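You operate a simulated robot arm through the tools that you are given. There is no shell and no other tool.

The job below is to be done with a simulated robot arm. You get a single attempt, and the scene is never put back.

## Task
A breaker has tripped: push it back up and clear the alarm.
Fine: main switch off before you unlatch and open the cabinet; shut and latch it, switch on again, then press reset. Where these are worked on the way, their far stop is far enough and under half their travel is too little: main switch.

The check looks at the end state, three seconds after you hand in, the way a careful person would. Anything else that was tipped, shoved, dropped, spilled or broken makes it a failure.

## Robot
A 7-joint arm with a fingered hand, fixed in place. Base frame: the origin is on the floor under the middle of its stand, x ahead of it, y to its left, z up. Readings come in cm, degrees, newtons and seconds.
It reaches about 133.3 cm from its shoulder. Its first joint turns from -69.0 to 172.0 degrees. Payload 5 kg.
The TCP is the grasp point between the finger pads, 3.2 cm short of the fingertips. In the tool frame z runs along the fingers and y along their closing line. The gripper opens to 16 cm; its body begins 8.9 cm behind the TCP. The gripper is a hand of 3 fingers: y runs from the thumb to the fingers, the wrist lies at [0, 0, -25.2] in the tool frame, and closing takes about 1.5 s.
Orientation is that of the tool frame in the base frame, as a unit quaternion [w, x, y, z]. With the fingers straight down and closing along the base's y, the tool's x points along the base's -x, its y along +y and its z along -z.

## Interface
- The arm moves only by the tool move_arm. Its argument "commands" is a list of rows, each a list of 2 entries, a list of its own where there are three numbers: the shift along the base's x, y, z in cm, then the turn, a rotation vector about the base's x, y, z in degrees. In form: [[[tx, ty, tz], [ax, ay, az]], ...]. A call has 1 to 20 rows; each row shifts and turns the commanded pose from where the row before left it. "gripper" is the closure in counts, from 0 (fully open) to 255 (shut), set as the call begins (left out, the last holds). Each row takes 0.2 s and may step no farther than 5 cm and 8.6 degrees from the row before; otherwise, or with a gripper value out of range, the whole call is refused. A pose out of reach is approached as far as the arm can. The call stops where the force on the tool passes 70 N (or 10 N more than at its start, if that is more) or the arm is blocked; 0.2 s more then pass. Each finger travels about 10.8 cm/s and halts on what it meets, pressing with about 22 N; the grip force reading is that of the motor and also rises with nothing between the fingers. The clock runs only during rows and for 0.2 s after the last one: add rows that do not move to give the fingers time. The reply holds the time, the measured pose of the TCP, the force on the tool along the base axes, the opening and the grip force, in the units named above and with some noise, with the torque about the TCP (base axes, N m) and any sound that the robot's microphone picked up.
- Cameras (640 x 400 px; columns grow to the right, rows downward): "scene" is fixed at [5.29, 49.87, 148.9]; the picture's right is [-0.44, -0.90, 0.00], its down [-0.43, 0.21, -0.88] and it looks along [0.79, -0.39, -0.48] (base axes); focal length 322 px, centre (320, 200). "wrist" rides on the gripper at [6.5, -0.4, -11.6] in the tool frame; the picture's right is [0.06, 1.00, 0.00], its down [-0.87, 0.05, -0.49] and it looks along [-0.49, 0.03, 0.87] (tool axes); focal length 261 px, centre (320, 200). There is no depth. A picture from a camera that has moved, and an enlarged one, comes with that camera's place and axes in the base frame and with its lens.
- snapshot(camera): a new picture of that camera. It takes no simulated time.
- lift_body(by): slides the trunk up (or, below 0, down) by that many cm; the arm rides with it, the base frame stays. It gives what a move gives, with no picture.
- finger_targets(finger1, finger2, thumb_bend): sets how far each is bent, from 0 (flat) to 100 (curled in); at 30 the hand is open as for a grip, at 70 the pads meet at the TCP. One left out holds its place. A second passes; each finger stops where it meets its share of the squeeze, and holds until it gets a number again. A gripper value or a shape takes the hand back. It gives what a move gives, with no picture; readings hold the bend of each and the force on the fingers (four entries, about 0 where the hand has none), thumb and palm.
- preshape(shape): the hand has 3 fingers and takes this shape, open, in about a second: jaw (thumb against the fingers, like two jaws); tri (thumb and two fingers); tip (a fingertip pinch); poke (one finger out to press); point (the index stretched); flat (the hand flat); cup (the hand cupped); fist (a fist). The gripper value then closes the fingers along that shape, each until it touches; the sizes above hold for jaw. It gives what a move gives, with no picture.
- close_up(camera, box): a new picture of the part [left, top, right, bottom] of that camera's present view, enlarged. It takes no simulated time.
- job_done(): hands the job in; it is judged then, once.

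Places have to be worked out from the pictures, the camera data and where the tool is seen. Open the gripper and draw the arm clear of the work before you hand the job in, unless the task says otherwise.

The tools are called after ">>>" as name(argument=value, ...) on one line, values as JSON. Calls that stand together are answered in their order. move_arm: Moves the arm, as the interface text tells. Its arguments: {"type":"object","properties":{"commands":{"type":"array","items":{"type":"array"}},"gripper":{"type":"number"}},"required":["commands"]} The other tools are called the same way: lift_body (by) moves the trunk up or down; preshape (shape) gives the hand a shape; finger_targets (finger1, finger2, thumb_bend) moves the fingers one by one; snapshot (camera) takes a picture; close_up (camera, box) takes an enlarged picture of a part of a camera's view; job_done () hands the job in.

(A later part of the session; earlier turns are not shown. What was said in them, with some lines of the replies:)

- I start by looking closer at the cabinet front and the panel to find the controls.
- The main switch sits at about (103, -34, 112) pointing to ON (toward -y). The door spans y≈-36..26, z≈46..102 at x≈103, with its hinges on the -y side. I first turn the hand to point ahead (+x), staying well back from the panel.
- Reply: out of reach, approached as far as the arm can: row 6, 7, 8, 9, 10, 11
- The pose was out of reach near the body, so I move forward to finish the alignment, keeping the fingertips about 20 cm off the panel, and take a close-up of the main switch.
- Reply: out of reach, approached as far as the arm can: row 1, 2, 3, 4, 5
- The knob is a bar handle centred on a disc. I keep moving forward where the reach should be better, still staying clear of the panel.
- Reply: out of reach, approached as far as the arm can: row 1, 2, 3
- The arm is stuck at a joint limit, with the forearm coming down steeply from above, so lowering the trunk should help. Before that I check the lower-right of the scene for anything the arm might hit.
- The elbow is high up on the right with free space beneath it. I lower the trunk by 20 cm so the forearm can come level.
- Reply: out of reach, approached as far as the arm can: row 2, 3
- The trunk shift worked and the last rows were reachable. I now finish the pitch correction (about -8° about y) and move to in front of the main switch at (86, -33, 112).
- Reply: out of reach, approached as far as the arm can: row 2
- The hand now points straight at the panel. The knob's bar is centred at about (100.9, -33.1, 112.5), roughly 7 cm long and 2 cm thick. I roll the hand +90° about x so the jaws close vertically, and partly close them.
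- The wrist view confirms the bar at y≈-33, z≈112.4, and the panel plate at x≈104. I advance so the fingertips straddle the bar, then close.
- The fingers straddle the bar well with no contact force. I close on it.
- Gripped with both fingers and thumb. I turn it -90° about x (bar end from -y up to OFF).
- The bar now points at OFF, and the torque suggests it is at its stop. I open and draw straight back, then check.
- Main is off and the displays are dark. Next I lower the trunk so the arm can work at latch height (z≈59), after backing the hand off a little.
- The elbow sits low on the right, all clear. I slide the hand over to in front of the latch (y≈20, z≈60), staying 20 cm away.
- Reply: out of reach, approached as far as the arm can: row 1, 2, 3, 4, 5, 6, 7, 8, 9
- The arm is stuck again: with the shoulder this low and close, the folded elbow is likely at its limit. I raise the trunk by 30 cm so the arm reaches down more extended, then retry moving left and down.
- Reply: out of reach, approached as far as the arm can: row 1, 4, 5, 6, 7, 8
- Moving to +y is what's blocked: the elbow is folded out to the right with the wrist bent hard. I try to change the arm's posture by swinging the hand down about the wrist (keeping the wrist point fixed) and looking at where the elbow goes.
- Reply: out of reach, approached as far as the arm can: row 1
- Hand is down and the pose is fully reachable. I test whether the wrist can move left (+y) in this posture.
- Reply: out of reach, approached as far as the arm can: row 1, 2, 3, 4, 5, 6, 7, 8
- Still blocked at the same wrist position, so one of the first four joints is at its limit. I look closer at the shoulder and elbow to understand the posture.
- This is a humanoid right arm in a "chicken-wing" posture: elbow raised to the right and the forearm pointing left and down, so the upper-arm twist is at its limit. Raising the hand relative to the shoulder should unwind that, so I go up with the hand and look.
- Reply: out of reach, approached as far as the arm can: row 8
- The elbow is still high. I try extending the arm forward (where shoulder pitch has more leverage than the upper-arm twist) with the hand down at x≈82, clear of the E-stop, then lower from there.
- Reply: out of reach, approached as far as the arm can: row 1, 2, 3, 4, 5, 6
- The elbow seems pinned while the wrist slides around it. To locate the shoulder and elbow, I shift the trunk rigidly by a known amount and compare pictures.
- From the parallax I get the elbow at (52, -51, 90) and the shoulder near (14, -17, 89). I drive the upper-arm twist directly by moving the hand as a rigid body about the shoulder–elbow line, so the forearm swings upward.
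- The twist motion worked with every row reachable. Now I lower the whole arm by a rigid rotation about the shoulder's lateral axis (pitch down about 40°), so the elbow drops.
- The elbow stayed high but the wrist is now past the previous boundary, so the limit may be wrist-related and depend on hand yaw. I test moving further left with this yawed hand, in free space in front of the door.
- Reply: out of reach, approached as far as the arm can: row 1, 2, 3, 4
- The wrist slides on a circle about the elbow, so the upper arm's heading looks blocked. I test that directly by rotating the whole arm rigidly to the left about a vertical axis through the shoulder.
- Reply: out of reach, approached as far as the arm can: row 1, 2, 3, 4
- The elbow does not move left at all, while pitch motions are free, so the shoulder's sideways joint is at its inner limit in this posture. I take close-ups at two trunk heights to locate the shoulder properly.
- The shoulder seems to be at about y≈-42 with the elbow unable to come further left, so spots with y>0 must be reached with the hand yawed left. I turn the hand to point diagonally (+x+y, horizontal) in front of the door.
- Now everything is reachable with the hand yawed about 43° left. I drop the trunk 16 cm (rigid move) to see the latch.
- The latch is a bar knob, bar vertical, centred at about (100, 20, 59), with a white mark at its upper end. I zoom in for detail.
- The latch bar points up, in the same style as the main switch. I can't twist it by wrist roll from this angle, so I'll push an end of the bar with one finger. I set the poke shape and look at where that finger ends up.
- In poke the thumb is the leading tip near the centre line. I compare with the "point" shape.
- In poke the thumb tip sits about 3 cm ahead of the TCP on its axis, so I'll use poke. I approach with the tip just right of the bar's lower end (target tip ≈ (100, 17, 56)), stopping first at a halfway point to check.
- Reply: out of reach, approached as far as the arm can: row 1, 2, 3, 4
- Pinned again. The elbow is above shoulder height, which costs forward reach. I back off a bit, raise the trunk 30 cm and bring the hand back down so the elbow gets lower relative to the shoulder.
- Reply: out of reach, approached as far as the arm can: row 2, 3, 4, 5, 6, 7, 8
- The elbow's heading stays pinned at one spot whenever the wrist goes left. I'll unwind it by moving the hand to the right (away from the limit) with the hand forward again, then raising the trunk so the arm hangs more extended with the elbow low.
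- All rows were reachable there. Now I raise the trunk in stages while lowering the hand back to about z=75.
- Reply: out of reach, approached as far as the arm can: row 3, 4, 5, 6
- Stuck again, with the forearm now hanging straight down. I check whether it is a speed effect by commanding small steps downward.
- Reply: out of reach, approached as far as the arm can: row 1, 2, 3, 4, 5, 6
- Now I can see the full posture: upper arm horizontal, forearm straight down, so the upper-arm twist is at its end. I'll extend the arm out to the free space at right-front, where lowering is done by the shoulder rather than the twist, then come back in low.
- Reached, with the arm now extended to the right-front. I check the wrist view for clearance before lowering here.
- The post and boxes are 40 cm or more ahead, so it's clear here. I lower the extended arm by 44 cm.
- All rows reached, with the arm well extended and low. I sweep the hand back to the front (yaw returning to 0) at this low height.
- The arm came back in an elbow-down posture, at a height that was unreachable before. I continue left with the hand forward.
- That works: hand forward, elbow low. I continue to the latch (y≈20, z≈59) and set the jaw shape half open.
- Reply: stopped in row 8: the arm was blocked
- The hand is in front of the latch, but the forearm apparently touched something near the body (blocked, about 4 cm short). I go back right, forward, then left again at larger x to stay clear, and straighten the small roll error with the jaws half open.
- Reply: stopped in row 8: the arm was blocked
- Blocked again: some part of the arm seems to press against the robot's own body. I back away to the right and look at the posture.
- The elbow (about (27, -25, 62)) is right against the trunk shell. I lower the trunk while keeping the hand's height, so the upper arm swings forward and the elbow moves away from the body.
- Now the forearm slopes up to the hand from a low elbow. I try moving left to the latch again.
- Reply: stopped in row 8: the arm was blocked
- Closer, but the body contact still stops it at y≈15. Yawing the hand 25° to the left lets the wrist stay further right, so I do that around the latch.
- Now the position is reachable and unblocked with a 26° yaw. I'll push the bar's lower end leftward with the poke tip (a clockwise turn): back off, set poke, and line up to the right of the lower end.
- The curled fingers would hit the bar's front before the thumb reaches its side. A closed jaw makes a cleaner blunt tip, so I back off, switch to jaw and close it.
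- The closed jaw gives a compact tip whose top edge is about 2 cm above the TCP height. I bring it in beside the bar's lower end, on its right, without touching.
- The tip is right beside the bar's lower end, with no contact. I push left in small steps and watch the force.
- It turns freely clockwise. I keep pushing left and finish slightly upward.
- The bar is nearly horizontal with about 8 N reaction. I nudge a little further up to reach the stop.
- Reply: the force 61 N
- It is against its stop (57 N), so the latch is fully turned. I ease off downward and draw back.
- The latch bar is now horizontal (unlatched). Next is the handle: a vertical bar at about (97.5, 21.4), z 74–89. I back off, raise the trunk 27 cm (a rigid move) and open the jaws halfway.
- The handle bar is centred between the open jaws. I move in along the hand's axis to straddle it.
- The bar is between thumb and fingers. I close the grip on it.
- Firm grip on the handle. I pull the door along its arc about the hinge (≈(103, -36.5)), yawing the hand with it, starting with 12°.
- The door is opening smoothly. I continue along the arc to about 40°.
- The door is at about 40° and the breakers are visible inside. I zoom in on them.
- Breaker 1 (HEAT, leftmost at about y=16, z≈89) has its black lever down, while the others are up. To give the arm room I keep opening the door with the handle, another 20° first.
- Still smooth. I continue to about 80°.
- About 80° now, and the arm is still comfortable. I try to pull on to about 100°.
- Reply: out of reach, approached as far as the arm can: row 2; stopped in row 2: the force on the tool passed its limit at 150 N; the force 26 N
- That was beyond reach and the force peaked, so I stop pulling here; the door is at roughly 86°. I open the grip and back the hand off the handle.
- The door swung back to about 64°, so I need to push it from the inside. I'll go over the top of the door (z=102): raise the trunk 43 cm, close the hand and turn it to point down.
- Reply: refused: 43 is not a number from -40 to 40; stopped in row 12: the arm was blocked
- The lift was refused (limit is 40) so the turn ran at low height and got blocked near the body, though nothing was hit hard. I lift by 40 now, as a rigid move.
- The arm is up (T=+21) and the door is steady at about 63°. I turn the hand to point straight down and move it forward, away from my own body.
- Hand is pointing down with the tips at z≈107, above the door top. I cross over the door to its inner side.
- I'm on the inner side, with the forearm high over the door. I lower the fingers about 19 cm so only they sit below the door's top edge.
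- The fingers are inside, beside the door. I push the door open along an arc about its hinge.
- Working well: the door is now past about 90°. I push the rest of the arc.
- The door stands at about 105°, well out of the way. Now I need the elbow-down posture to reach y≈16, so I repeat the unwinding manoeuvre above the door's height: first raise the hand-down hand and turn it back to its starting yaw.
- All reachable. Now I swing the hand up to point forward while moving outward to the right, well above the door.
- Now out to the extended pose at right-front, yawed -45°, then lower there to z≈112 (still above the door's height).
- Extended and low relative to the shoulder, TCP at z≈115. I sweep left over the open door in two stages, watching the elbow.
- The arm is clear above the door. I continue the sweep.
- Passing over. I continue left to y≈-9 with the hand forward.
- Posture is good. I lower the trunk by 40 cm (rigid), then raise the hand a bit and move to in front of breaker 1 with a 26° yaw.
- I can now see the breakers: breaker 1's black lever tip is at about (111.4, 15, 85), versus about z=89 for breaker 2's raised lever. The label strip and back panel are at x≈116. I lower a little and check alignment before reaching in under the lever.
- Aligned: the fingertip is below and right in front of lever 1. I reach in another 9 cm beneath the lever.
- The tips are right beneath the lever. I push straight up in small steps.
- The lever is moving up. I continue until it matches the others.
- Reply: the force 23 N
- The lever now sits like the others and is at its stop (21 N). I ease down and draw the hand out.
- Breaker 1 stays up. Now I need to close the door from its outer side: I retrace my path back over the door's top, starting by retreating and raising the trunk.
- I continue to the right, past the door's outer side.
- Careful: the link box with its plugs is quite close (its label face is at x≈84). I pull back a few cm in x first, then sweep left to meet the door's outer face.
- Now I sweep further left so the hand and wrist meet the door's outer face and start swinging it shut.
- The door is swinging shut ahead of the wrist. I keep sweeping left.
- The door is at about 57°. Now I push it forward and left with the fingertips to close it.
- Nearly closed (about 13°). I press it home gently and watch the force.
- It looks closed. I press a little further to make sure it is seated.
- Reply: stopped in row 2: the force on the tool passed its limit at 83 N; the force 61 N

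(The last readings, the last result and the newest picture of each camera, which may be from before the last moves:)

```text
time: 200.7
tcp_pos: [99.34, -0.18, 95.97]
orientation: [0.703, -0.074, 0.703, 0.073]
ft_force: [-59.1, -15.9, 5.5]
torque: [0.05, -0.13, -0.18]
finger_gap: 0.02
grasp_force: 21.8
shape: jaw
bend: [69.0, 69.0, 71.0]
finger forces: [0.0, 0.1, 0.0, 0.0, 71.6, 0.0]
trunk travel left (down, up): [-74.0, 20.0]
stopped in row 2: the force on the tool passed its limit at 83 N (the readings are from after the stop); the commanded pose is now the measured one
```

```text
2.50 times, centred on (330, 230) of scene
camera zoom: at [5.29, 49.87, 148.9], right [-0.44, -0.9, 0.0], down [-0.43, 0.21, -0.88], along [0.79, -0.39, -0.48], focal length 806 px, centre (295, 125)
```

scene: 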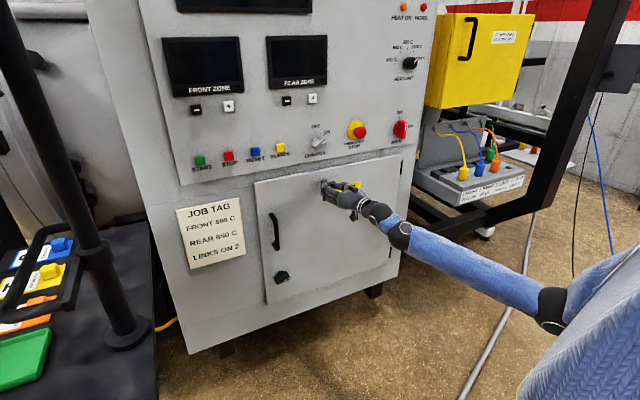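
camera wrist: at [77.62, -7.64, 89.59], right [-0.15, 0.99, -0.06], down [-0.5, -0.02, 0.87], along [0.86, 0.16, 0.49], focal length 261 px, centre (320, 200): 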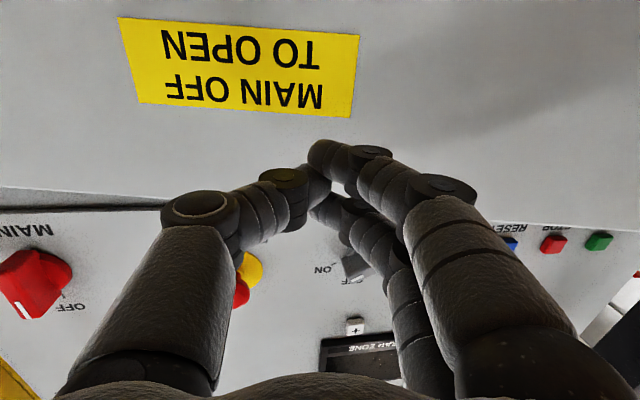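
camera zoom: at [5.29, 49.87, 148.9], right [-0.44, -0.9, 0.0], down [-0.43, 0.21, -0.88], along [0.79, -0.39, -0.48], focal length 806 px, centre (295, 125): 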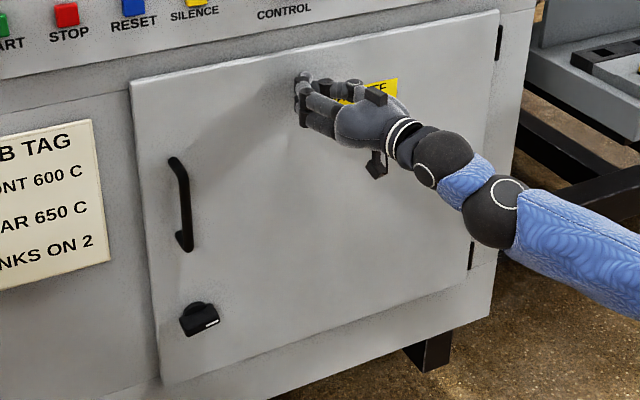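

The door is firmly shut. I back away, lower the trunk, and line up with the latch again to turn it back up.

>>> move_arm(commands=[[[-3, 0, 0], [0, 0, 0]], [[-4, 0, 0], [0, 0, 0]], [[-4, 0, 0], [0, 0, 0]], [[0, 0, 0], [0, 0, 0]]])

>>> lift_body(by=-40)

>>> move_arm(commands=[[[0, 3, 0], [0, 0, 3.5]], [[0, 3, 0], [0, 0, 3.5]], [[0, 4, -1], [0, 0, 3.5]], [[0, 4, -1], [0, 0, 3.5]], [[0, 0, 0], [0, 0, 0]]])

>>> snapshot(camera="wrist")

>>> close_up(camera="scene", box=[240, 190, 400, 310])

```text
time: 201.7
tcp_pos: [88.84, -0.1, 95.64]
orientation: [0.702, -0.075, 0.705, 0.072]
ft_force: [0.4, 0.3, -0.1]
torque: [0.01, 0.0, -0.01]
finger_gap: 0.0
grasp_force: 21.6
shape: jaw
bend: [66.0, 66.0, 68.0]
finger forces: [0.0, 0.0, 0.1, 0.1, 0.0, 0.1]
trunk travel left (down, up): [-74.0, 20.0]
```

```text
time: 205.5
tcp_pos: [88.9, -0.2, 55.61]
orientation: [0.702, -0.075, 0.705, 0.072]
ft_force: [-0.2, 0.4, -0.1]
torque: [-0.04, 0.0, 0.02]
finger_gap: 0.0
grasp_force: 22.3
shape: jaw
bend: [66.0, 66.0, 68.0]
finger forces: [0.1, 0.0, 0.1, 0.0, 0.0, 0.1]
trunk travel left (down, up): [-34.0, 60.0]
```

```text
time: 206.7
tcp_pos: [88.88, 13.87, 53.62]
orientation: [0.688, -0.16, 0.69, 0.158]
ft_force: [-0.2, 0.5, -0.7]
torque: [0.02, 0.02, 0.01]
finger_gap: 0.0
grasp_force: 22.0
shape: jaw
bend: [66.0, 66.0, 68.0]
finger forces: [0.0, 0.0, 0.0, 0.1, 0.0, 0.0]
trunk travel left (down, up): [-34.0, 60.0]
```

```text
taken
camera wrist: at [78.75, 8.3, 47.07], right [-0.44, 0.9, -0.06], down [-0.46, -0.16, 0.87], along [0.77, 0.41, 0.49], focal length 261 px, centre (320, 200)
```

wrist: 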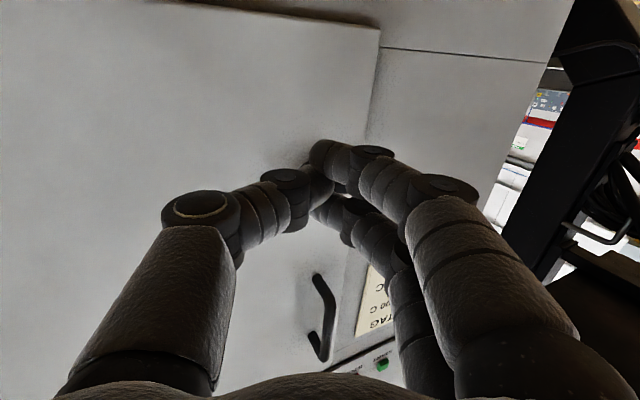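

```text
3.33 times, centred on (320, 250) of scene
camera zoom: at [5.29, 49.87, 148.9], right [-0.44, -0.9, 0.0], down [-0.43, 0.21, -0.88], along [0.79, -0.39, -0.48], focal length 1075 px, centre (320, 33)
```

zoom: 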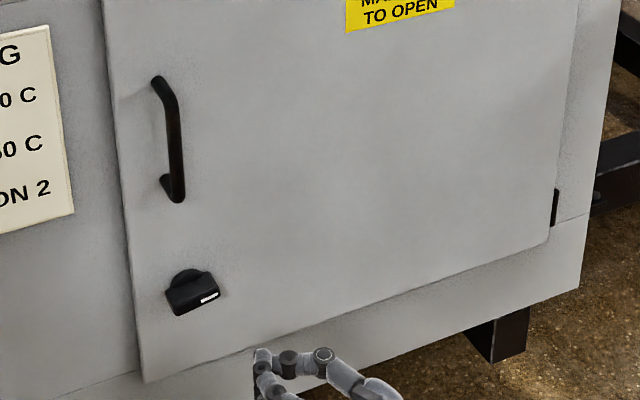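

Door is flush and the latch bar is horizontal. I slide the closed fingertips in under the bar's right end.

>>> move_arm(commands=[[[3, 0.4, -0.2], [0, 0, 0]], [[3, 0.4, -0.2], [0, 0, 0]], [[3.2, 0.6, 0], [0, 0, 0]], [[0, 0, 0], [0, 0, 0]]])

>>> close_up(camera="scene", box=[250, 250, 340, 315])

```text
time: 207.7
tcp_pos: [98.08, 15.21, 53.15]
orientation: [0.688, -0.16, 0.691, 0.157]
ft_force: [0.8, 0.4, -0.9]
torque: [0.0, 0.01, 0.0]
finger_gap: 0.0
grasp_force: 22.0
shape: jaw
bend: [66.0, 66.0, 68.0]
finger forces: [0.0, 0.0, 0.1, 0.1, 0.0, 0.1]
trunk travel left (down, up): [-34.0, 60.0]
```

```text
6.15 times, centred on (295, 282) of scene
camera zoom: at [5.29, 49.87, 148.9], right [-0.44, -0.9, 0.0], down [-0.43, 0.21, -0.88], along [0.79, -0.39, -0.48], focal length 1984 px, centre (474, -308)
```

zoom: 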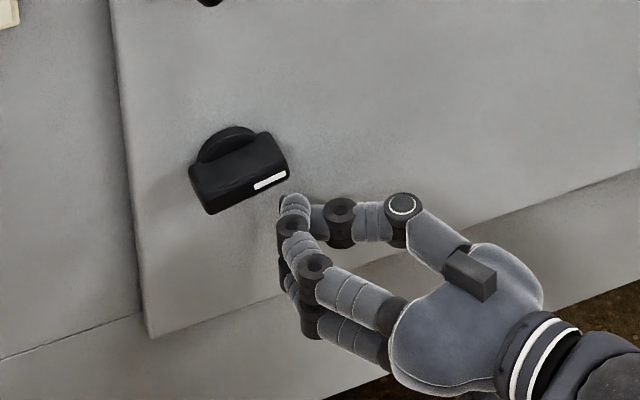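

Just right. I shift 1 cm left for better overlap, then push up.

>>> move_arm(commands=[[[0, 1, 0], [0, 0, 0]], [[0, 0, 1], [0, 0, 0]], [[0, 0, 1], [0, 0, 0]], [[0, 0, 1], [0, 0, 0]], [[0, -0.2, 1], [0, 0, 0]], [[0, 0, 0], [0, 0, 0]]])

>>> close_up(camera="scene", box=[250, 250, 340, 315])

```text
time: 209.1
tcp_pos: [97.97, 16.0, 57.18]
orientation: [0.688, -0.16, 0.69, 0.158]
ft_force: [-0.1, -1.3, 0.0]
torque: [-0.01, -0.02, 0.01]
finger_gap: 0.02
grasp_force: 21.7
shape: jaw
bend: [66.0, 66.0, 68.0]
finger forces: [0.1, 0.0, 0.0, 0.0, 0.0, 0.1]
trunk travel left (down, up): [-34.0, 60.0]
```

```text
6.15 times, centred on (295, 282) of scene
camera zoom: at [5.29, 49.87, 148.9], right [-0.44, -0.9, 0.0], down [-0.43, 0.21, -0.88], along [0.79, -0.39, -0.48], focal length 1984 px, centre (474, -308)
```

zoom: 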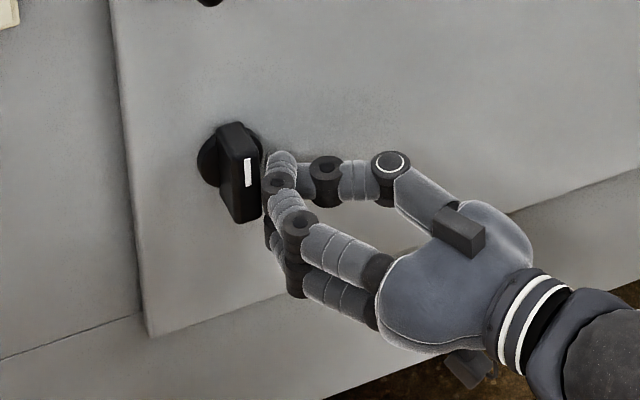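

The bar is upright again. To be sure it is fully at its stop, I go to the upper end's right side and nudge it left lightly.

>>> move_arm(commands=[[[0, -1, 0], [0, 0, 0]], [[0, 0, 2.5], [0, 0, 0]], [[0, 0, 2.8], [0, 0, 0]], [[0, 1, 0], [0, 0, 0]], [[0, 0.6, 0], [0, 0, 0]], [[0, 0, 0], [0, 0, 0]]])

>>> close_up(camera="scene", box=[250, 250, 340, 315])

```text
time: 210.5
tcp_pos: [98.07, 16.55, 62.46]
orientation: [0.688, -0.159, 0.691, 0.157]
ft_force: [-29.5, -31.8, -3.1]
torque: [-0.61, 0.53, 0.59]
finger_gap: 0.01
grasp_force: 21.8
shape: jaw
bend: [67.0, 66.0, 68.0]
finger forces: [68.1, 0.0, 0.0, 0.0, 0.0, 0.1]
trunk travel left (down, up): [-34.0, 60.0]
```

```text
6.15 times, centred on (295, 282) of scene
camera zoom: at [5.29, 49.87, 148.9], right [-0.44, -0.9, 0.0], down [-0.43, 0.21, -0.88], along [0.79, -0.39, -0.48], focal length 1984 px, centre (474, -308)
```

zoom: 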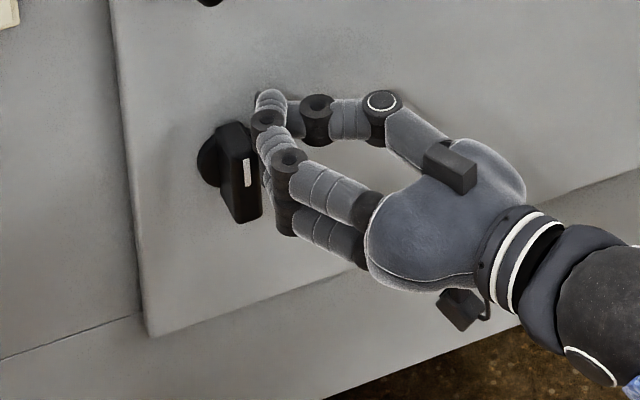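

The latch is at its stop. I release sideways, back away, and go to the main switch: raise the trunk and sweep right.

>>> move_arm(commands=[[[0, -1.5, 0], [0, 0, 0]], [[-3, -1.5, 0], [0, 0, 0]], [[-4, -2, 0], [0, 0, -2]], [[-4, -3, 0], [0, 0, -4]], [[-3, -4, 0], [0, 0, -4]], [[-2, -3, 0], [0, 0, -4]], [[0, 0, 0], [0, 0, 0]]])

>>> lift_body(by=40)

>>> lift_body(by=12)

>>> snapshot(camera="scene")

```text
time: 212.1
tcp_pos: [81.98, 1.75, 62.58]
orientation: [0.702, -0.075, 0.704, 0.074]
ft_force: [0.1, 0.7, 0.1]
torque: [-0.01, 0.0, 0.0]
finger_gap: 0.03
grasp_force: 22.0
shape: jaw
bend: [65.0, 65.0, 68.0]
finger forces: [0.0, 0.0, 0.0, 0.0, 0.1, 0.0]
trunk travel left (down, up): [-34.0, 60.0]
```

```text
time: 215.9
tcp_pos: [82.04, 1.62, 102.37]
orientation: [0.702, -0.075, 0.704, 0.073]
ft_force: [0.4, -0.2, 0.6]
torque: [0.0, 0.02, 0.01]
finger_gap: 0.02
grasp_force: 21.9
shape: jaw
bend: [65.0, 65.0, 68.0]
finger forces: [0.1, 0.0, 0.0, 0.0, 0.1, 0.0]
trunk travel left (down, up): [-74.0, 20.0]
```

```text
time: 217.4
tcp_pos: [82.17, 1.65, 114.33]
orientation: [0.702, -0.075, 0.705, 0.072]
ft_force: [0.6, -0.5, 0.5]
torque: [-0.01, 0.03, -0.02]
finger_gap: 0.0
grasp_force: 22.2
shape: jaw
bend: [65.0, 65.0, 68.0]
finger forces: [0.0, 0.0, 0.0, 0.1, 0.0, 0.0]
trunk travel left (down, up): [-86.0, 8.0]
```

```text
taken
```

scene: 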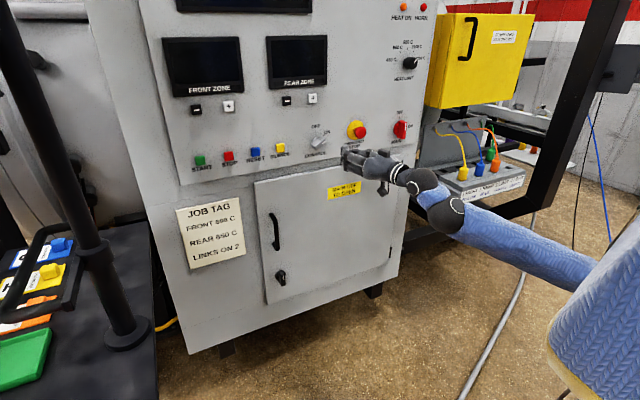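

Door shut, latch up. I sweep right to in front of the main switch, lowering to z≈109 and straightening the yaw.

>>> move_arm(commands=[[[0, -4.1, -0.5], [0, 0, -1.2]], [[0, -4.1, -0.5], [0, 0, -1.2]], [[0, -4.1, -0.5], [0, 0, -1.2]], [[0, -4.1, -0.5], [0, 0, -1.2]], [[0, -4.1, -0.5], [0, 0, -1.2]], [[0, -4.1, -0.5], [0, 0, -1.2]], [[0, -4.1, -0.5], [0, 0, -1.2]], [[0, -4.1, -0.5], [0, 0, -1.2]], [[0, -4.1, -0.5], [0, 0, -1.2]], [[0, -4.1, -0.5], [0, 0, -1.2]], [[0, 0, 0], [0, 0, 0]]])

>>> snapshot(camera="wrist")

>>> close_up(camera="scene", box=[340, 80, 500, 180])

```text
time: 219.8
tcp_pos: [81.96, -39.24, 109.64]
orientation: [0.705, -0.001, 0.709, -0.002]
ft_force: [0.1, -0.3, -0.3]
torque: [0.02, 0.0, -0.03]
finger_gap: 0.0
grasp_force: 22.0
shape: jaw
bend: [65.0, 65.0, 68.0]
finger forces: [0.0, 0.0, 0.0, 0.0, 0.0, 0.0]
trunk travel left (down, up): [-86.0, 8.0]
```

```text
taken
camera wrist: at [70.53, -39.74, 103.08], right [0.0, 1.0, -0.07], down [-0.49, 0.06, 0.87], along [0.87, 0.03, 0.49], focal length 261 px, centre (320, 200)
```

wrist: 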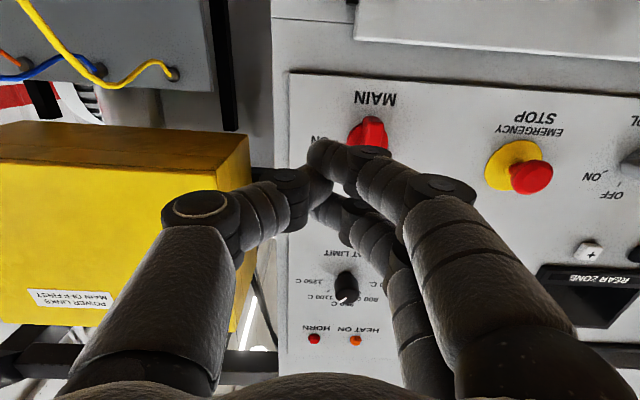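

```text
4.00 times, centred on (420, 130) of scene
camera zoom: at [5.29, 49.87, 148.9], right [-0.44, -0.9, 0.0], down [-0.43, 0.21, -0.88], along [0.79, -0.39, -0.48], focal length 1290 px, centre (-80, 480)
```

zoom: 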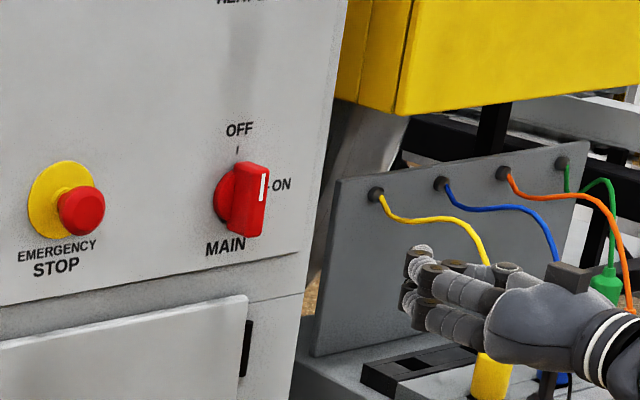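

The hand is lined up to the right of and below the main knob's pivot. I move in beside the bar's lower end.

>>> move_arm(commands=[[[4, 0, 0], [0, 0, 0]], [[4, 0, -0.2], [0, 0, 0]], [[4, 0, -0.2], [0, 0, 0]], [[3.5, 0, -0.2], [0, 0, 0]], [[1.8, 0, 0], [0, 0, 0]], [[0, 0, 0], [0, 0, 0]]])

>>> snapshot(camera="wrist")

>>> close_up(camera="scene", box=[350, 90, 460, 170])

```text
time: 221.2
tcp_pos: [99.43, -39.27, 108.89]
orientation: [0.705, -0.001, 0.709, -0.001]
ft_force: [0.9, -0.3, 0.5]
torque: [-0.02, -0.04, 0.01]
finger_gap: 0.0
grasp_force: 22.2
shape: jaw
bend: [65.0, 65.0, 68.0]
finger forces: [0.0, 0.0, 0.0, 0.0, 0.1, 0.1]
trunk travel left (down, up): [-86.0, 8.0]
```

```text
taken
camera wrist: at [87.9, -39.76, 102.36], right [0.0, 1.0, -0.06], down [-0.49, 0.06, 0.87], along [0.87, 0.03, 0.49], focal length 261 px, centre (320, 200)
```

wrist: 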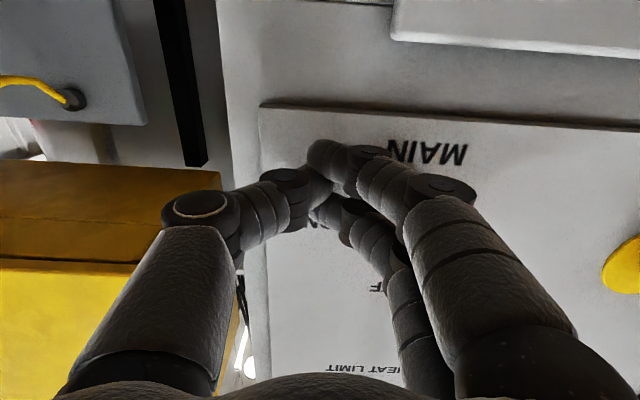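

```text
5.00 times, centred on (405, 130) of scene
camera zoom: at [5.29, 49.87, 148.9], right [-0.44, -0.9, 0.0], down [-0.43, 0.21, -0.88], along [0.79, -0.39, -0.48], focal length 1612 px, centre (-105, 550)
```

zoom: 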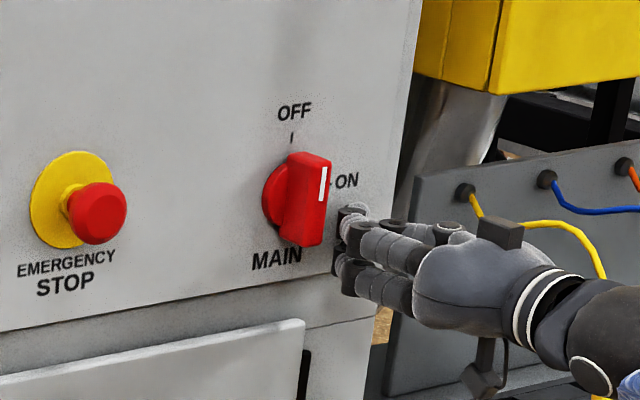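

Good placement. I push left in small steps to turn the knob clockwise toward ON.

>>> move_arm(commands=[[[0, 1, 0], [0, 0, 0]], [[0, 1, 0], [0, 0, 0]], [[0, 1, 0], [0, 0, 0]], [[0, 1, 0], [0, 0, 0]], [[0, 1, 0], [0, 0, 0]], [[0, 0, 0], [0, 0, 0]]])

>>> close_up(camera="scene", box=[350, 90, 460, 170])

```text
time: 222.7
tcp_pos: [99.41, -34.31, 108.68]
orientation: [0.706, -0.001, 0.708, 0.0]
ft_force: [-0.6, -0.1, 0.8]
torque: [0.0, -0.01, 0.03]
finger_gap: 0.03
grasp_force: 21.6
shape: jaw
bend: [65.0, 65.0, 68.0]
finger forces: [0.0, 0.1, 0.0, 0.0, 0.0, 0.0]
trunk travel left (down, up): [-86.0, 8.0]
```

```text
5.00 times, centred on (405, 130) of scene
camera zoom: at [5.29, 49.87, 148.9], right [-0.44, -0.9, 0.0], down [-0.43, 0.21, -0.88], along [0.79, -0.39, -0.48], focal length 1612 px, centre (-105, 550)
```

zoom: 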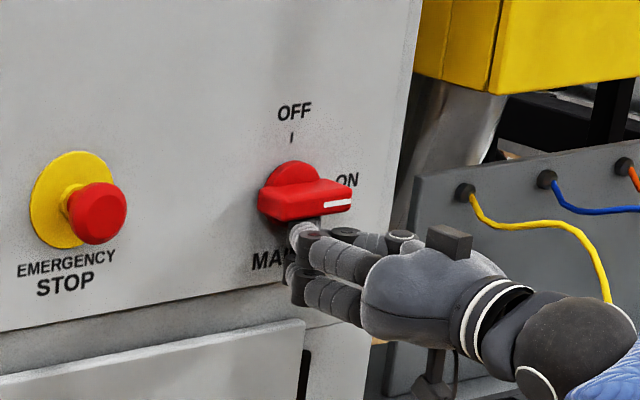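

It has turned to ON. I push a bit further to be sure it reaches its stop.

>>> move_arm(commands=[[[0, 1, 0], [0, 0, 0]], [[0, 0.8, 0.2], [0, 0, 0]], [[0, 0.4, 0.4], [0, 0, 0]], [[0, 0, 0], [0, 0, 0]]])

>>> close_up(camera="scene", box=[350, 90, 460, 170])

```text
time: 223.7
tcp_pos: [99.41, -32.38, 109.04]
orientation: [0.705, -0.001, 0.71, 0.0]
ft_force: [-3.8, -7.0, -13.7]
torque: [-0.13, -0.02, 0.0]
finger_gap: 0.0
grasp_force: 22.2
shape: jaw
bend: [65.0, 65.0, 68.0]
finger forces: [0.1, 12.4, 0.0, 0.1, 0.0, 0.0]
trunk travel left (down, up): [-86.0, 8.0]
```

```text
5.00 times, centred on (405, 130) of scene
camera zoom: at [5.29, 49.87, 148.9], right [-0.44, -0.9, 0.0], down [-0.43, 0.21, -0.88], along [0.79, -0.39, -0.48], focal length 1612 px, centre (-105, 550)
```

zoom: 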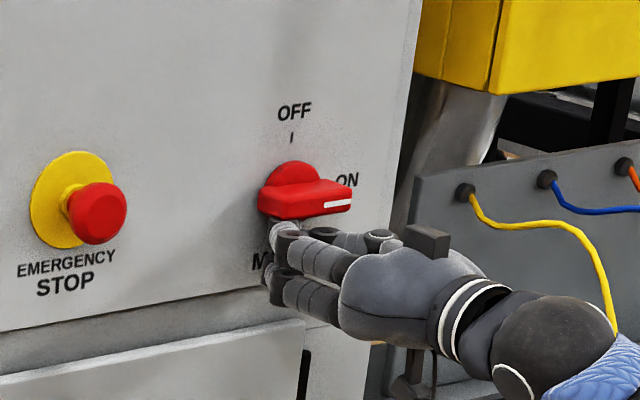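

At its stop with 14 N of reaction. I lower slightly, back out, and check the displays.

>>> move_arm(commands=[[[0, 0, -1], [0, 0, 0]], [[-1, -0.5, -1], [0, 0, 0]], [[-4, 0, 0], [0, 0, 0]], [[-4, 0, 0], [0, 0, 0]], [[-4, 0, 0], [0, 0, 0]], [[-4, 0, 2], [0, 0, 0]], [[0, 0, 2], [0, 0, 0]], [[0, 0, 0], [0, 0, 0]]])

>>> snapshot(camera="scene")

>>> close_up(camera="scene", box=[130, 0, 450, 200])

```text
time: 225.4
tcp_pos: [82.32, -32.86, 111.44]
orientation: [0.707, 0.0, 0.708, -0.001]
ft_force: [-0.3, 0.0, 0.0]
torque: [0.02, 0.01, -0.02]
finger_gap: 0.0
grasp_force: 22.2
shape: jaw
bend: [65.0, 65.0, 68.0]
finger forces: [0.0, 0.1, 0.1, 0.1, 0.0, 0.1]
trunk travel left (down, up): [-86.0, 8.0]
```

```text
taken
```

scene: 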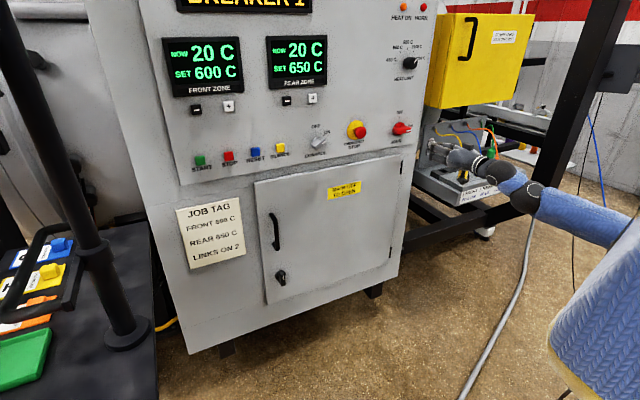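

```text
2.00 times, centred on (290, 100) of scene
camera zoom: at [5.29, 49.87, 148.9], right [-0.44, -0.9, 0.0], down [-0.43, 0.21, -0.88], along [0.79, -0.39, -0.48], focal length 645 px, centre (380, 400)
```

zoom: 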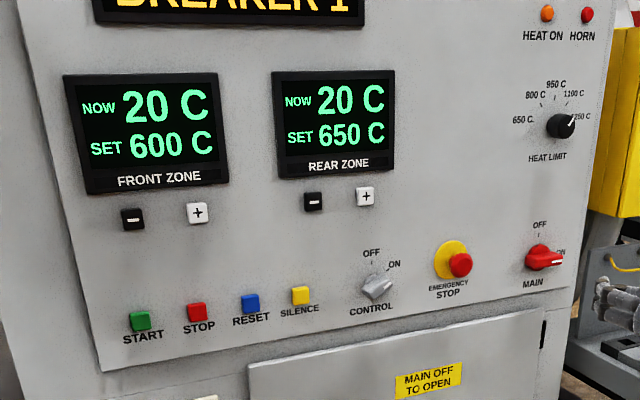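

Power is back, and the display shows the BREAKER 1 alarm. Now I go to the RESET button (blue, about (102, 25, 113)), sweeping left and yawing the hand.

>>> move_arm(commands=[[[0, 4.2, 0.2], [0, 0, 1.5]], [[0, 4.2, 0.2], [0, 0, 1.5]], [[0, 4.2, 0.2], [0, 0, 1.5]], [[0, 4.2, 0.2], [0, 0, 1.5]], [[0, 4.2, 0.2], [0, 0, 1.5]], [[0, 4.2, 0.2], [0, 0, 1.5]], [[0, 4.2, 0.2], [0, 0, 1.5]], [[0, 4.2, 0.2], [0, 0, 1.5]], [[0, 3, 0.2], [0, 0, 4]], [[0, 3, 0], [0, 0, 4]], [[0, 3, 0], [0, 0, 4]], [[0, 3, 0], [0, 0, 4]], [[0, 3, 0], [0, 0, 4]], [[0, 3, 0], [0, 0, 4]], [[0, 0, 0], [0, 0, 0]]])

>>> snapshot(camera="wrist")

>>> snapshot(camera="scene")

```text
time: 228.7
tcp_pos: [82.38, 18.84, 113.29]
orientation: [0.672, -0.219, 0.673, 0.217]
ft_force: [0.4, -0.6, -0.6]
torque: [0.04, 0.01, 0.0]
finger_gap: 0.0
grasp_force: 21.9
shape: jaw
bend: [65.0, 65.0, 68.0]
finger forces: [0.0, 0.0, 0.0, 0.1, 0.0, 0.0]
trunk travel left (down, up): [-86.0, 8.0]
```

```text
taken
camera wrist: at [73.24, 11.64, 106.86], right [-0.59, 0.81, -0.06], down [-0.43, -0.24, 0.87], along [0.69, 0.54, 0.49], focal length 261 px, centre (320, 200)
```

wrist: 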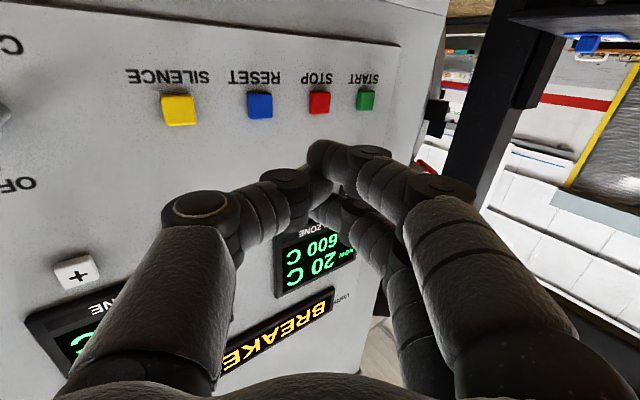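

```text
taken
```

scene: 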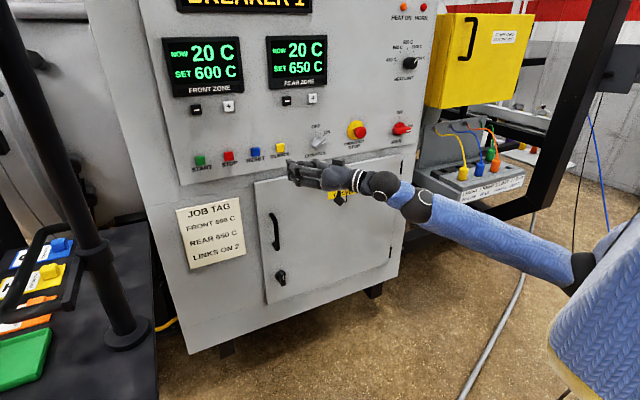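

RESET is at about (103, 25.1, 112.7). With this yaw the thumb knuckle could come near SILENCE, so I roll the hand by 40° about its own axis, which drops the knuckle below the button row.

>>> move_arm(commands=[[[0.5, 0, 0], [6.5, 4.7, 0]], [[0.5, 0, 0], [6.5, 4.7, 0]], [[0.5, 0, 0], [6.5, 4.7, 0]], [[0.5, 0, 0], [6.5, 4.7, 0]], [[0.5, 0, 0], [6.4, 4.7, 0]], [[0, 0, 0], [0, 0, 0]]])

>>> snapshot(camera="wrist")

>>> close_up(camera="scene", box=[180, 120, 380, 245])

```text
time: 230.1
tcp_pos: [84.86, 19.0, 113.2]
orientation: [0.557, 0.023, 0.707, 0.435]
ft_force: [-0.1, 1.2, 0.4]
torque: [-0.05, 0.03, -0.01]
finger_gap: 0.03
grasp_force: 22.3
shape: jaw
bend: [65.0, 65.0, 68.0]
finger forces: [0.0, 0.0, 0.0, 0.0, 0.0, 0.1]
trunk travel left (down, up): [-86.0, 8.0]
```

```text
taken
camera wrist: at [73.31, 15.12, 108.04], right [-0.47, 0.65, 0.59], down [-0.09, -0.71, 0.7], along [0.88, 0.28, 0.39], focal length 261 px, centre (320, 200)
```

wrist: 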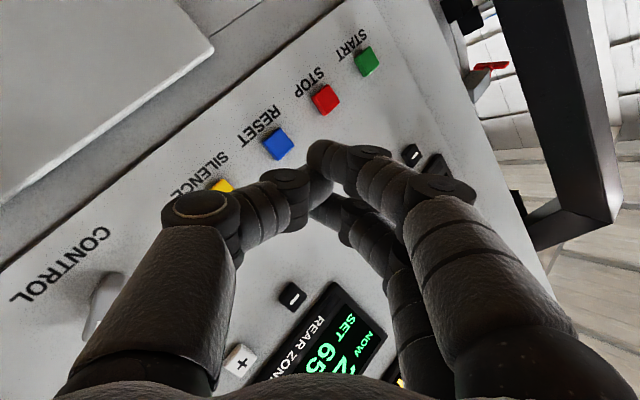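

```text
3.20 times, centred on (280, 182) of scene
camera zoom: at [5.29, 49.87, 148.9], right [-0.44, -0.9, 0.0], down [-0.43, 0.21, -0.88], along [0.79, -0.39, -0.48], focal length 1032 px, centre (448, 256)
```

zoom: 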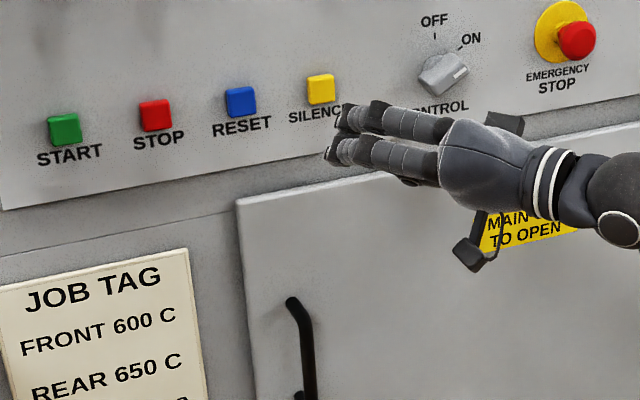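

Roll succeeded. I approach to just in front of the RESET button.

>>> move_arm(commands=[[[3, 1.2, 0], [0, 0, 0]], [[3, 1.2, 0], [0, 0, 0]], [[3, 1.2, 0], [0, 0, 0]], [[2.8, 1.1, 0], [0, 0, 0]], [[0, 0, 0], [0, 0, 0]]])

>>> snapshot(camera="wrist")

>>> close_up(camera="scene", box=[190, 120, 310, 195])

```text
time: 231.2
tcp_pos: [96.53, 23.7, 113.26]
orientation: [0.557, 0.023, 0.707, 0.435]
ft_force: [-0.1, -0.1, 1.2]
torque: [-0.02, 0.04, 0.01]
finger_gap: 0.0
grasp_force: 22.1
shape: jaw
bend: [65.0, 65.0, 68.0]
finger forces: [0.0, 0.0, 0.0, 0.0, 0.0, 0.0]
trunk travel left (down, up): [-86.0, 8.0]
```

```text
taken
camera wrist: at [85.02, 19.84, 107.99], right [-0.47, 0.65, 0.59], down [-0.09, -0.71, 0.7], along [0.88, 0.28, 0.39], focal length 261 px, centre (320, 200)
```

wrist: 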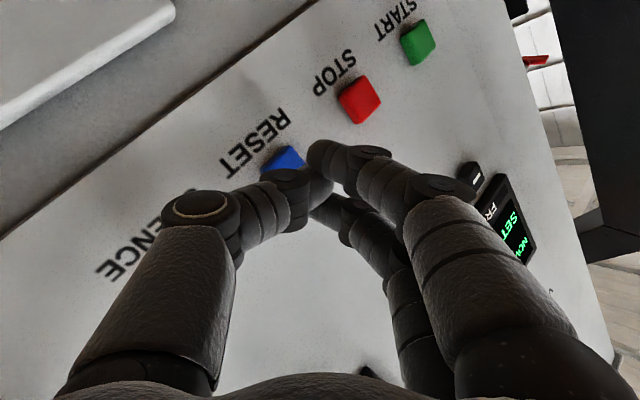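

```text
5.33 times, centred on (250, 158) of scene
camera zoom: at [5.29, 49.87, 148.9], right [-0.44, -0.9, 0.0], down [-0.43, 0.21, -0.88], along [0.79, -0.39, -0.48], focal length 1719 px, centre (693, 427)
```

zoom: 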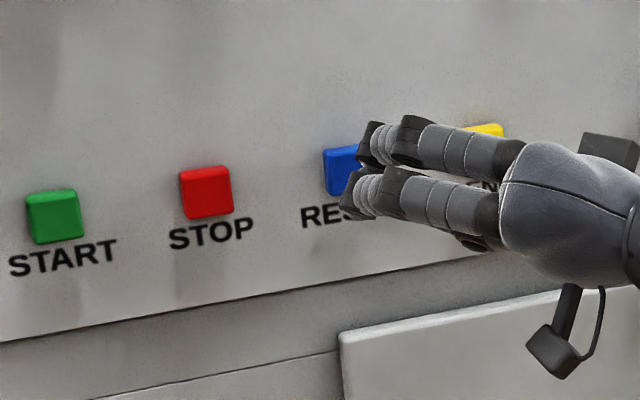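

Lined up on RESET only. I advance in small steps until I feel the press.

>>> move_arm(commands=[[[1.5, 0, 0], [0, 0, 0]], [[0.8, 0, 0], [0, 0, 0]], [[0.5, 0, 0], [0, 0, 0]], [[0.4, 0, 0], [0, 0, 0]], [[0, 0, 0], [0, 0, 0]]])

>>> close_up(camera="scene", box=[150, 0, 410, 200])

```text
time: 232.4
tcp_pos: [99.77, 23.85, 113.23]
orientation: [0.556, 0.022, 0.708, 0.435]
ft_force: [-23.0, -1.4, -6.6]
torque: [-0.12, 0.13, 0.2]
finger_gap: 0.0
grasp_force: 22.1
shape: jaw
bend: [65.0, 65.0, 68.0]
finger forces: [0.0, 0.0, 0.0, 0.1, 55.8, 0.0]
trunk travel left (down, up): [-86.0, 8.0]
heard: click
```

```text
2.00 times, centred on (280, 100) of scene
camera zoom: at [5.29, 49.87, 148.9], right [-0.44, -0.9, 0.0], down [-0.43, 0.21, -0.88], along [0.79, -0.39, -0.48], focal length 645 px, centre (400, 400)
```

zoom: 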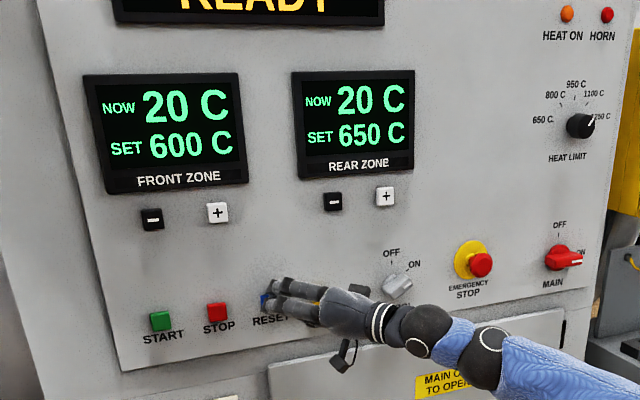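

A click, and the display now reads READY. I release straight back, unroll the hand, and move clear.

>>> move_arm(commands=[[[-2, 0, 0], [0, 0, 0]], [[-4, -1, 0], [0, 0, 0]], [[-4, -2, 0], [0, 0, 0]], [[-4, -2, 0], [0, 0, 0]], [[-2, -1, 0], [-6.5, -4.7, 0]], [[-1, -2, 0], [-6.5, -4.7, 0]], [[-1, -3, 0], [-6.5, -4.7, 0]], [[0, -3, 0], [-6.5, -4.7, 0]], [[0, -3, 0], [-6.4, -4.7, 0]], [[0, -3, 0], [0, 0, -4]], [[0, -3, 0], [0, 0, -4]], [[0, -3, 0], [0, 0, -4]], [[0, 0, 0], [0, 0, 0]]])

>>> snapshot(camera="scene")

>>> close_up(camera="scene", box=[150, 0, 450, 200])

```text
time: 235.2
tcp_pos: [81.9, -2.4, 113.2]
orientation: [0.69, -0.148, 0.693, 0.145]
ft_force: [0.6, -0.2, -1.1]
torque: [-0.04, -0.02, 0.02]
finger_gap: 0.0
grasp_force: 21.4
shape: jaw
bend: [66.0, 65.0, 68.0]
finger forces: [0.0, 0.0, 0.0, 0.0, 0.0, 0.1]
trunk travel left (down, up): [-86.0, 8.0]
```

```text
taken
```

scene: 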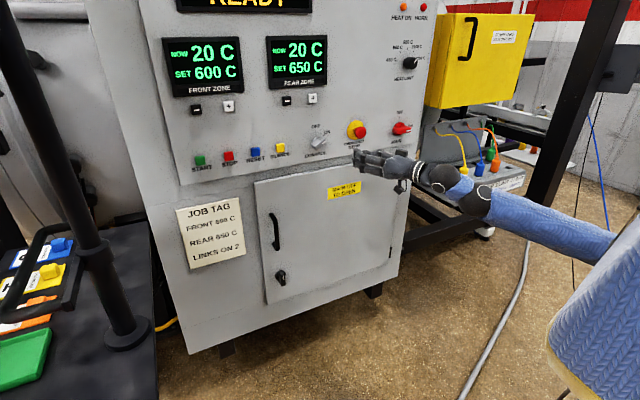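

```text
2.00 times, centred on (300, 100) of scene
camera zoom: at [5.29, 49.87, 148.9], right [-0.44, -0.9, 0.0], down [-0.43, 0.21, -0.88], along [0.79, -0.39, -0.48], focal length 645 px, centre (360, 400)
```

zoom: 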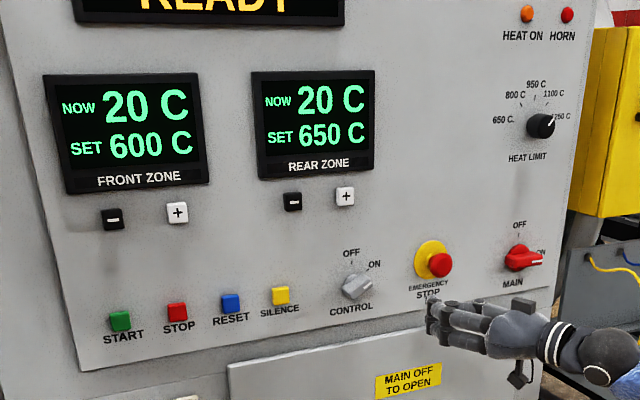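

READY shows, the main is on, the door is shut and the latch is up. I draw the arm back to free space and open the hand there.

>>> move_arm(commands=[[[-1, -4, 0.3], [0, 0, -2.4]], [[-1, -4, 0.3], [0, 0, -2.4]], [[-1, -4, 0.3], [0, 0, -2.4]], [[-1, -4, 0.3], [0, 0, -2.4]], [[-1, -4, 0.3], [0, 0, -2.4]], [[-1, -4, 0.3], [0, 0, -2.4]], [[-1, -4, 0], [0, 0, -2.4]], [[-1, -4, 0], [0, 0, -2.4]], [[-1, -4, 0], [0, 0, -2.4]], [[-1, -4, 0], [0, 0, -2.4]], [[0, 0, 0], [0, 0, 0]]])

>>> move_arm(commands=[[[0, 0, 0], [0, 0, 0]], [[0, 0, 0], [0, 0, 0]], [[0, 0, 0], [0, 0, 0]], [[0, 0, 0], [0, 0, 0]], [[0, 0, 0], [0, 0, 0]], [[0, 0, 0], [0, 0, 0]], [[0, 0, 0], [0, 0, 0]], [[0, 0, 0], [0, 0, 0]]], gripper=0)

>>> snapshot(camera="scene")

>>> close_up(camera="scene", box=[230, 150, 430, 310])

>>> close_up(camera="scene", box=[180, 90, 440, 190])

```text
time: 237.7
tcp_pos: [71.91, -42.38, 115.01]
orientation: [0.705, -0.001, 0.709, -0.002]
ft_force: [1.0, 0.4, -0.1]
torque: [0.02, 0.0, -0.04]
finger_gap: 0.0
grasp_force: 21.9
shape: jaw
bend: [66.0, 65.0, 68.0]
finger forces: [0.1, 0.1, 0.0, 0.0, 0.0, 0.0]
trunk travel left (down, up): [-86.0, 8.0]
```

```text
time: 239.4
tcp_pos: [71.86, -42.4, 115.02]
orientation: [0.706, 0.0, 0.708, -0.002]
ft_force: [-0.9, -1.0, -0.3]
torque: [-0.01, 0.0, 0.03]
finger_gap: 15.96
grasp_force: 0.0
shape: jaw
bend: [30.0, 30.0, 30.0]
finger forces: [0.1, 0.0, 0.1, 0.1, 0.1, 0.0]
trunk travel left (down, up): [-86.0, 8.0]
```

```text
taken
```

scene: 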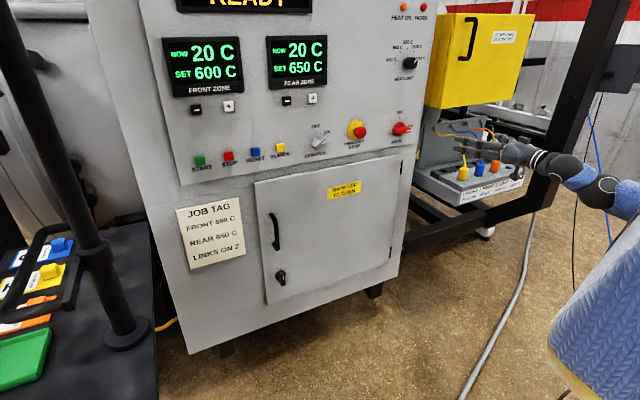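

```text
2.50 times, centred on (330, 230) of scene
camera zoom: at [5.29, 49.87, 148.9], right [-0.44, -0.9, 0.0], down [-0.43, 0.21, -0.88], along [0.79, -0.39, -0.48], focal length 806 px, centre (295, 125)
```

zoom: 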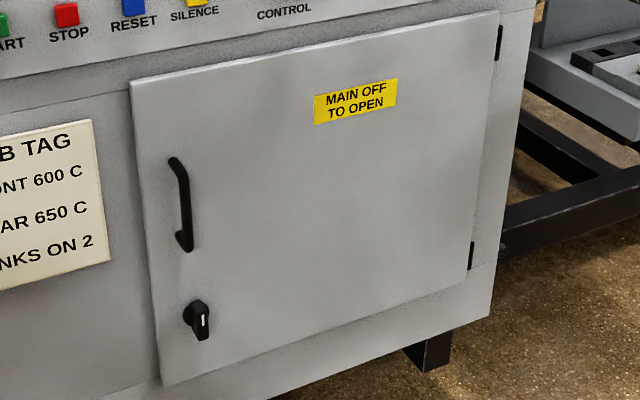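

```text
2.46 times, centred on (310, 140) of scene
camera zoom: at [5.29, 49.87, 148.9], right [-0.44, -0.9, 0.0], down [-0.43, 0.21, -0.88], along [0.79, -0.39, -0.48], focal length 794 px, centre (345, 348)
```

zoom: 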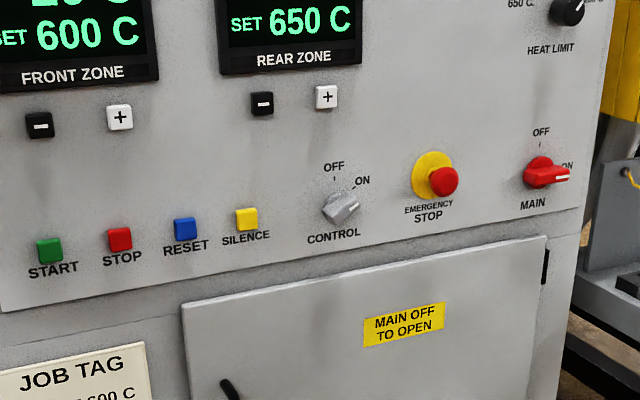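

Everything looks right. A last check that the link box next door was left undisturbed.

>>> close_up(camera="scene", box=[400, 90, 560, 220])

```text
3.08 times, centred on (480, 155) of scene
camera zoom: at [5.29, 49.87, 148.9], right [-0.44, -0.9, 0.0], down [-0.43, 0.21, -0.88], along [0.79, -0.39, -0.48], focal length 992 px, centre (-172, 338)
```

zoom: 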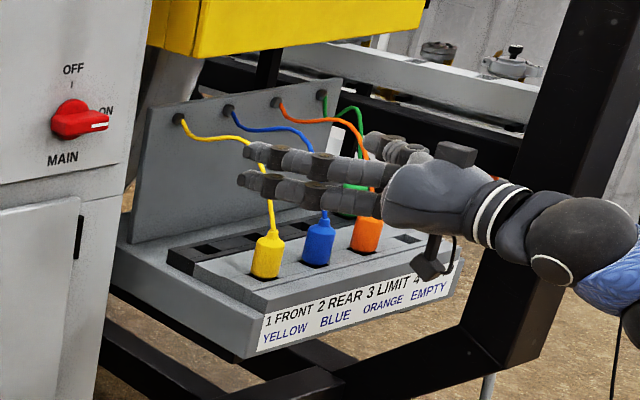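

Links are as they were, the arm is clear with the hand open, and the display reads READY. Handing in.

>>> job_done()

```text
The job is handed in.
```

The tripped breaker is back up and the alarm is cleared: the panel now shows READY instead of BREAKER 1.

- **Order of work:** I switched main off before unlatching and opening the cabinet. I then pushed breaker 1 (HEAT) up, shut and latched the door, switched main on, and pressed reset last.
- **Main switch:** each way it went all the way to its stop.
- **Breaker 1:** its lever sits level with the other three and stayed there when I let go.
- **Door and latch:** the door is pressed shut and the latch is back at its upright stop.
- **Surroundings:** before handing in, I saw nothing else moved. The emergency stop and control switch are as they were, and the yellow, blue and orange plugs on the link box are in place. My hand partly hid the green one.

One pull on the door handle, at nearly 90° open, overshot the arm's reach and peaked at 150 N on the tool. The door swung back to about 64° and showed no damage. The arm is clear and the hand is open.
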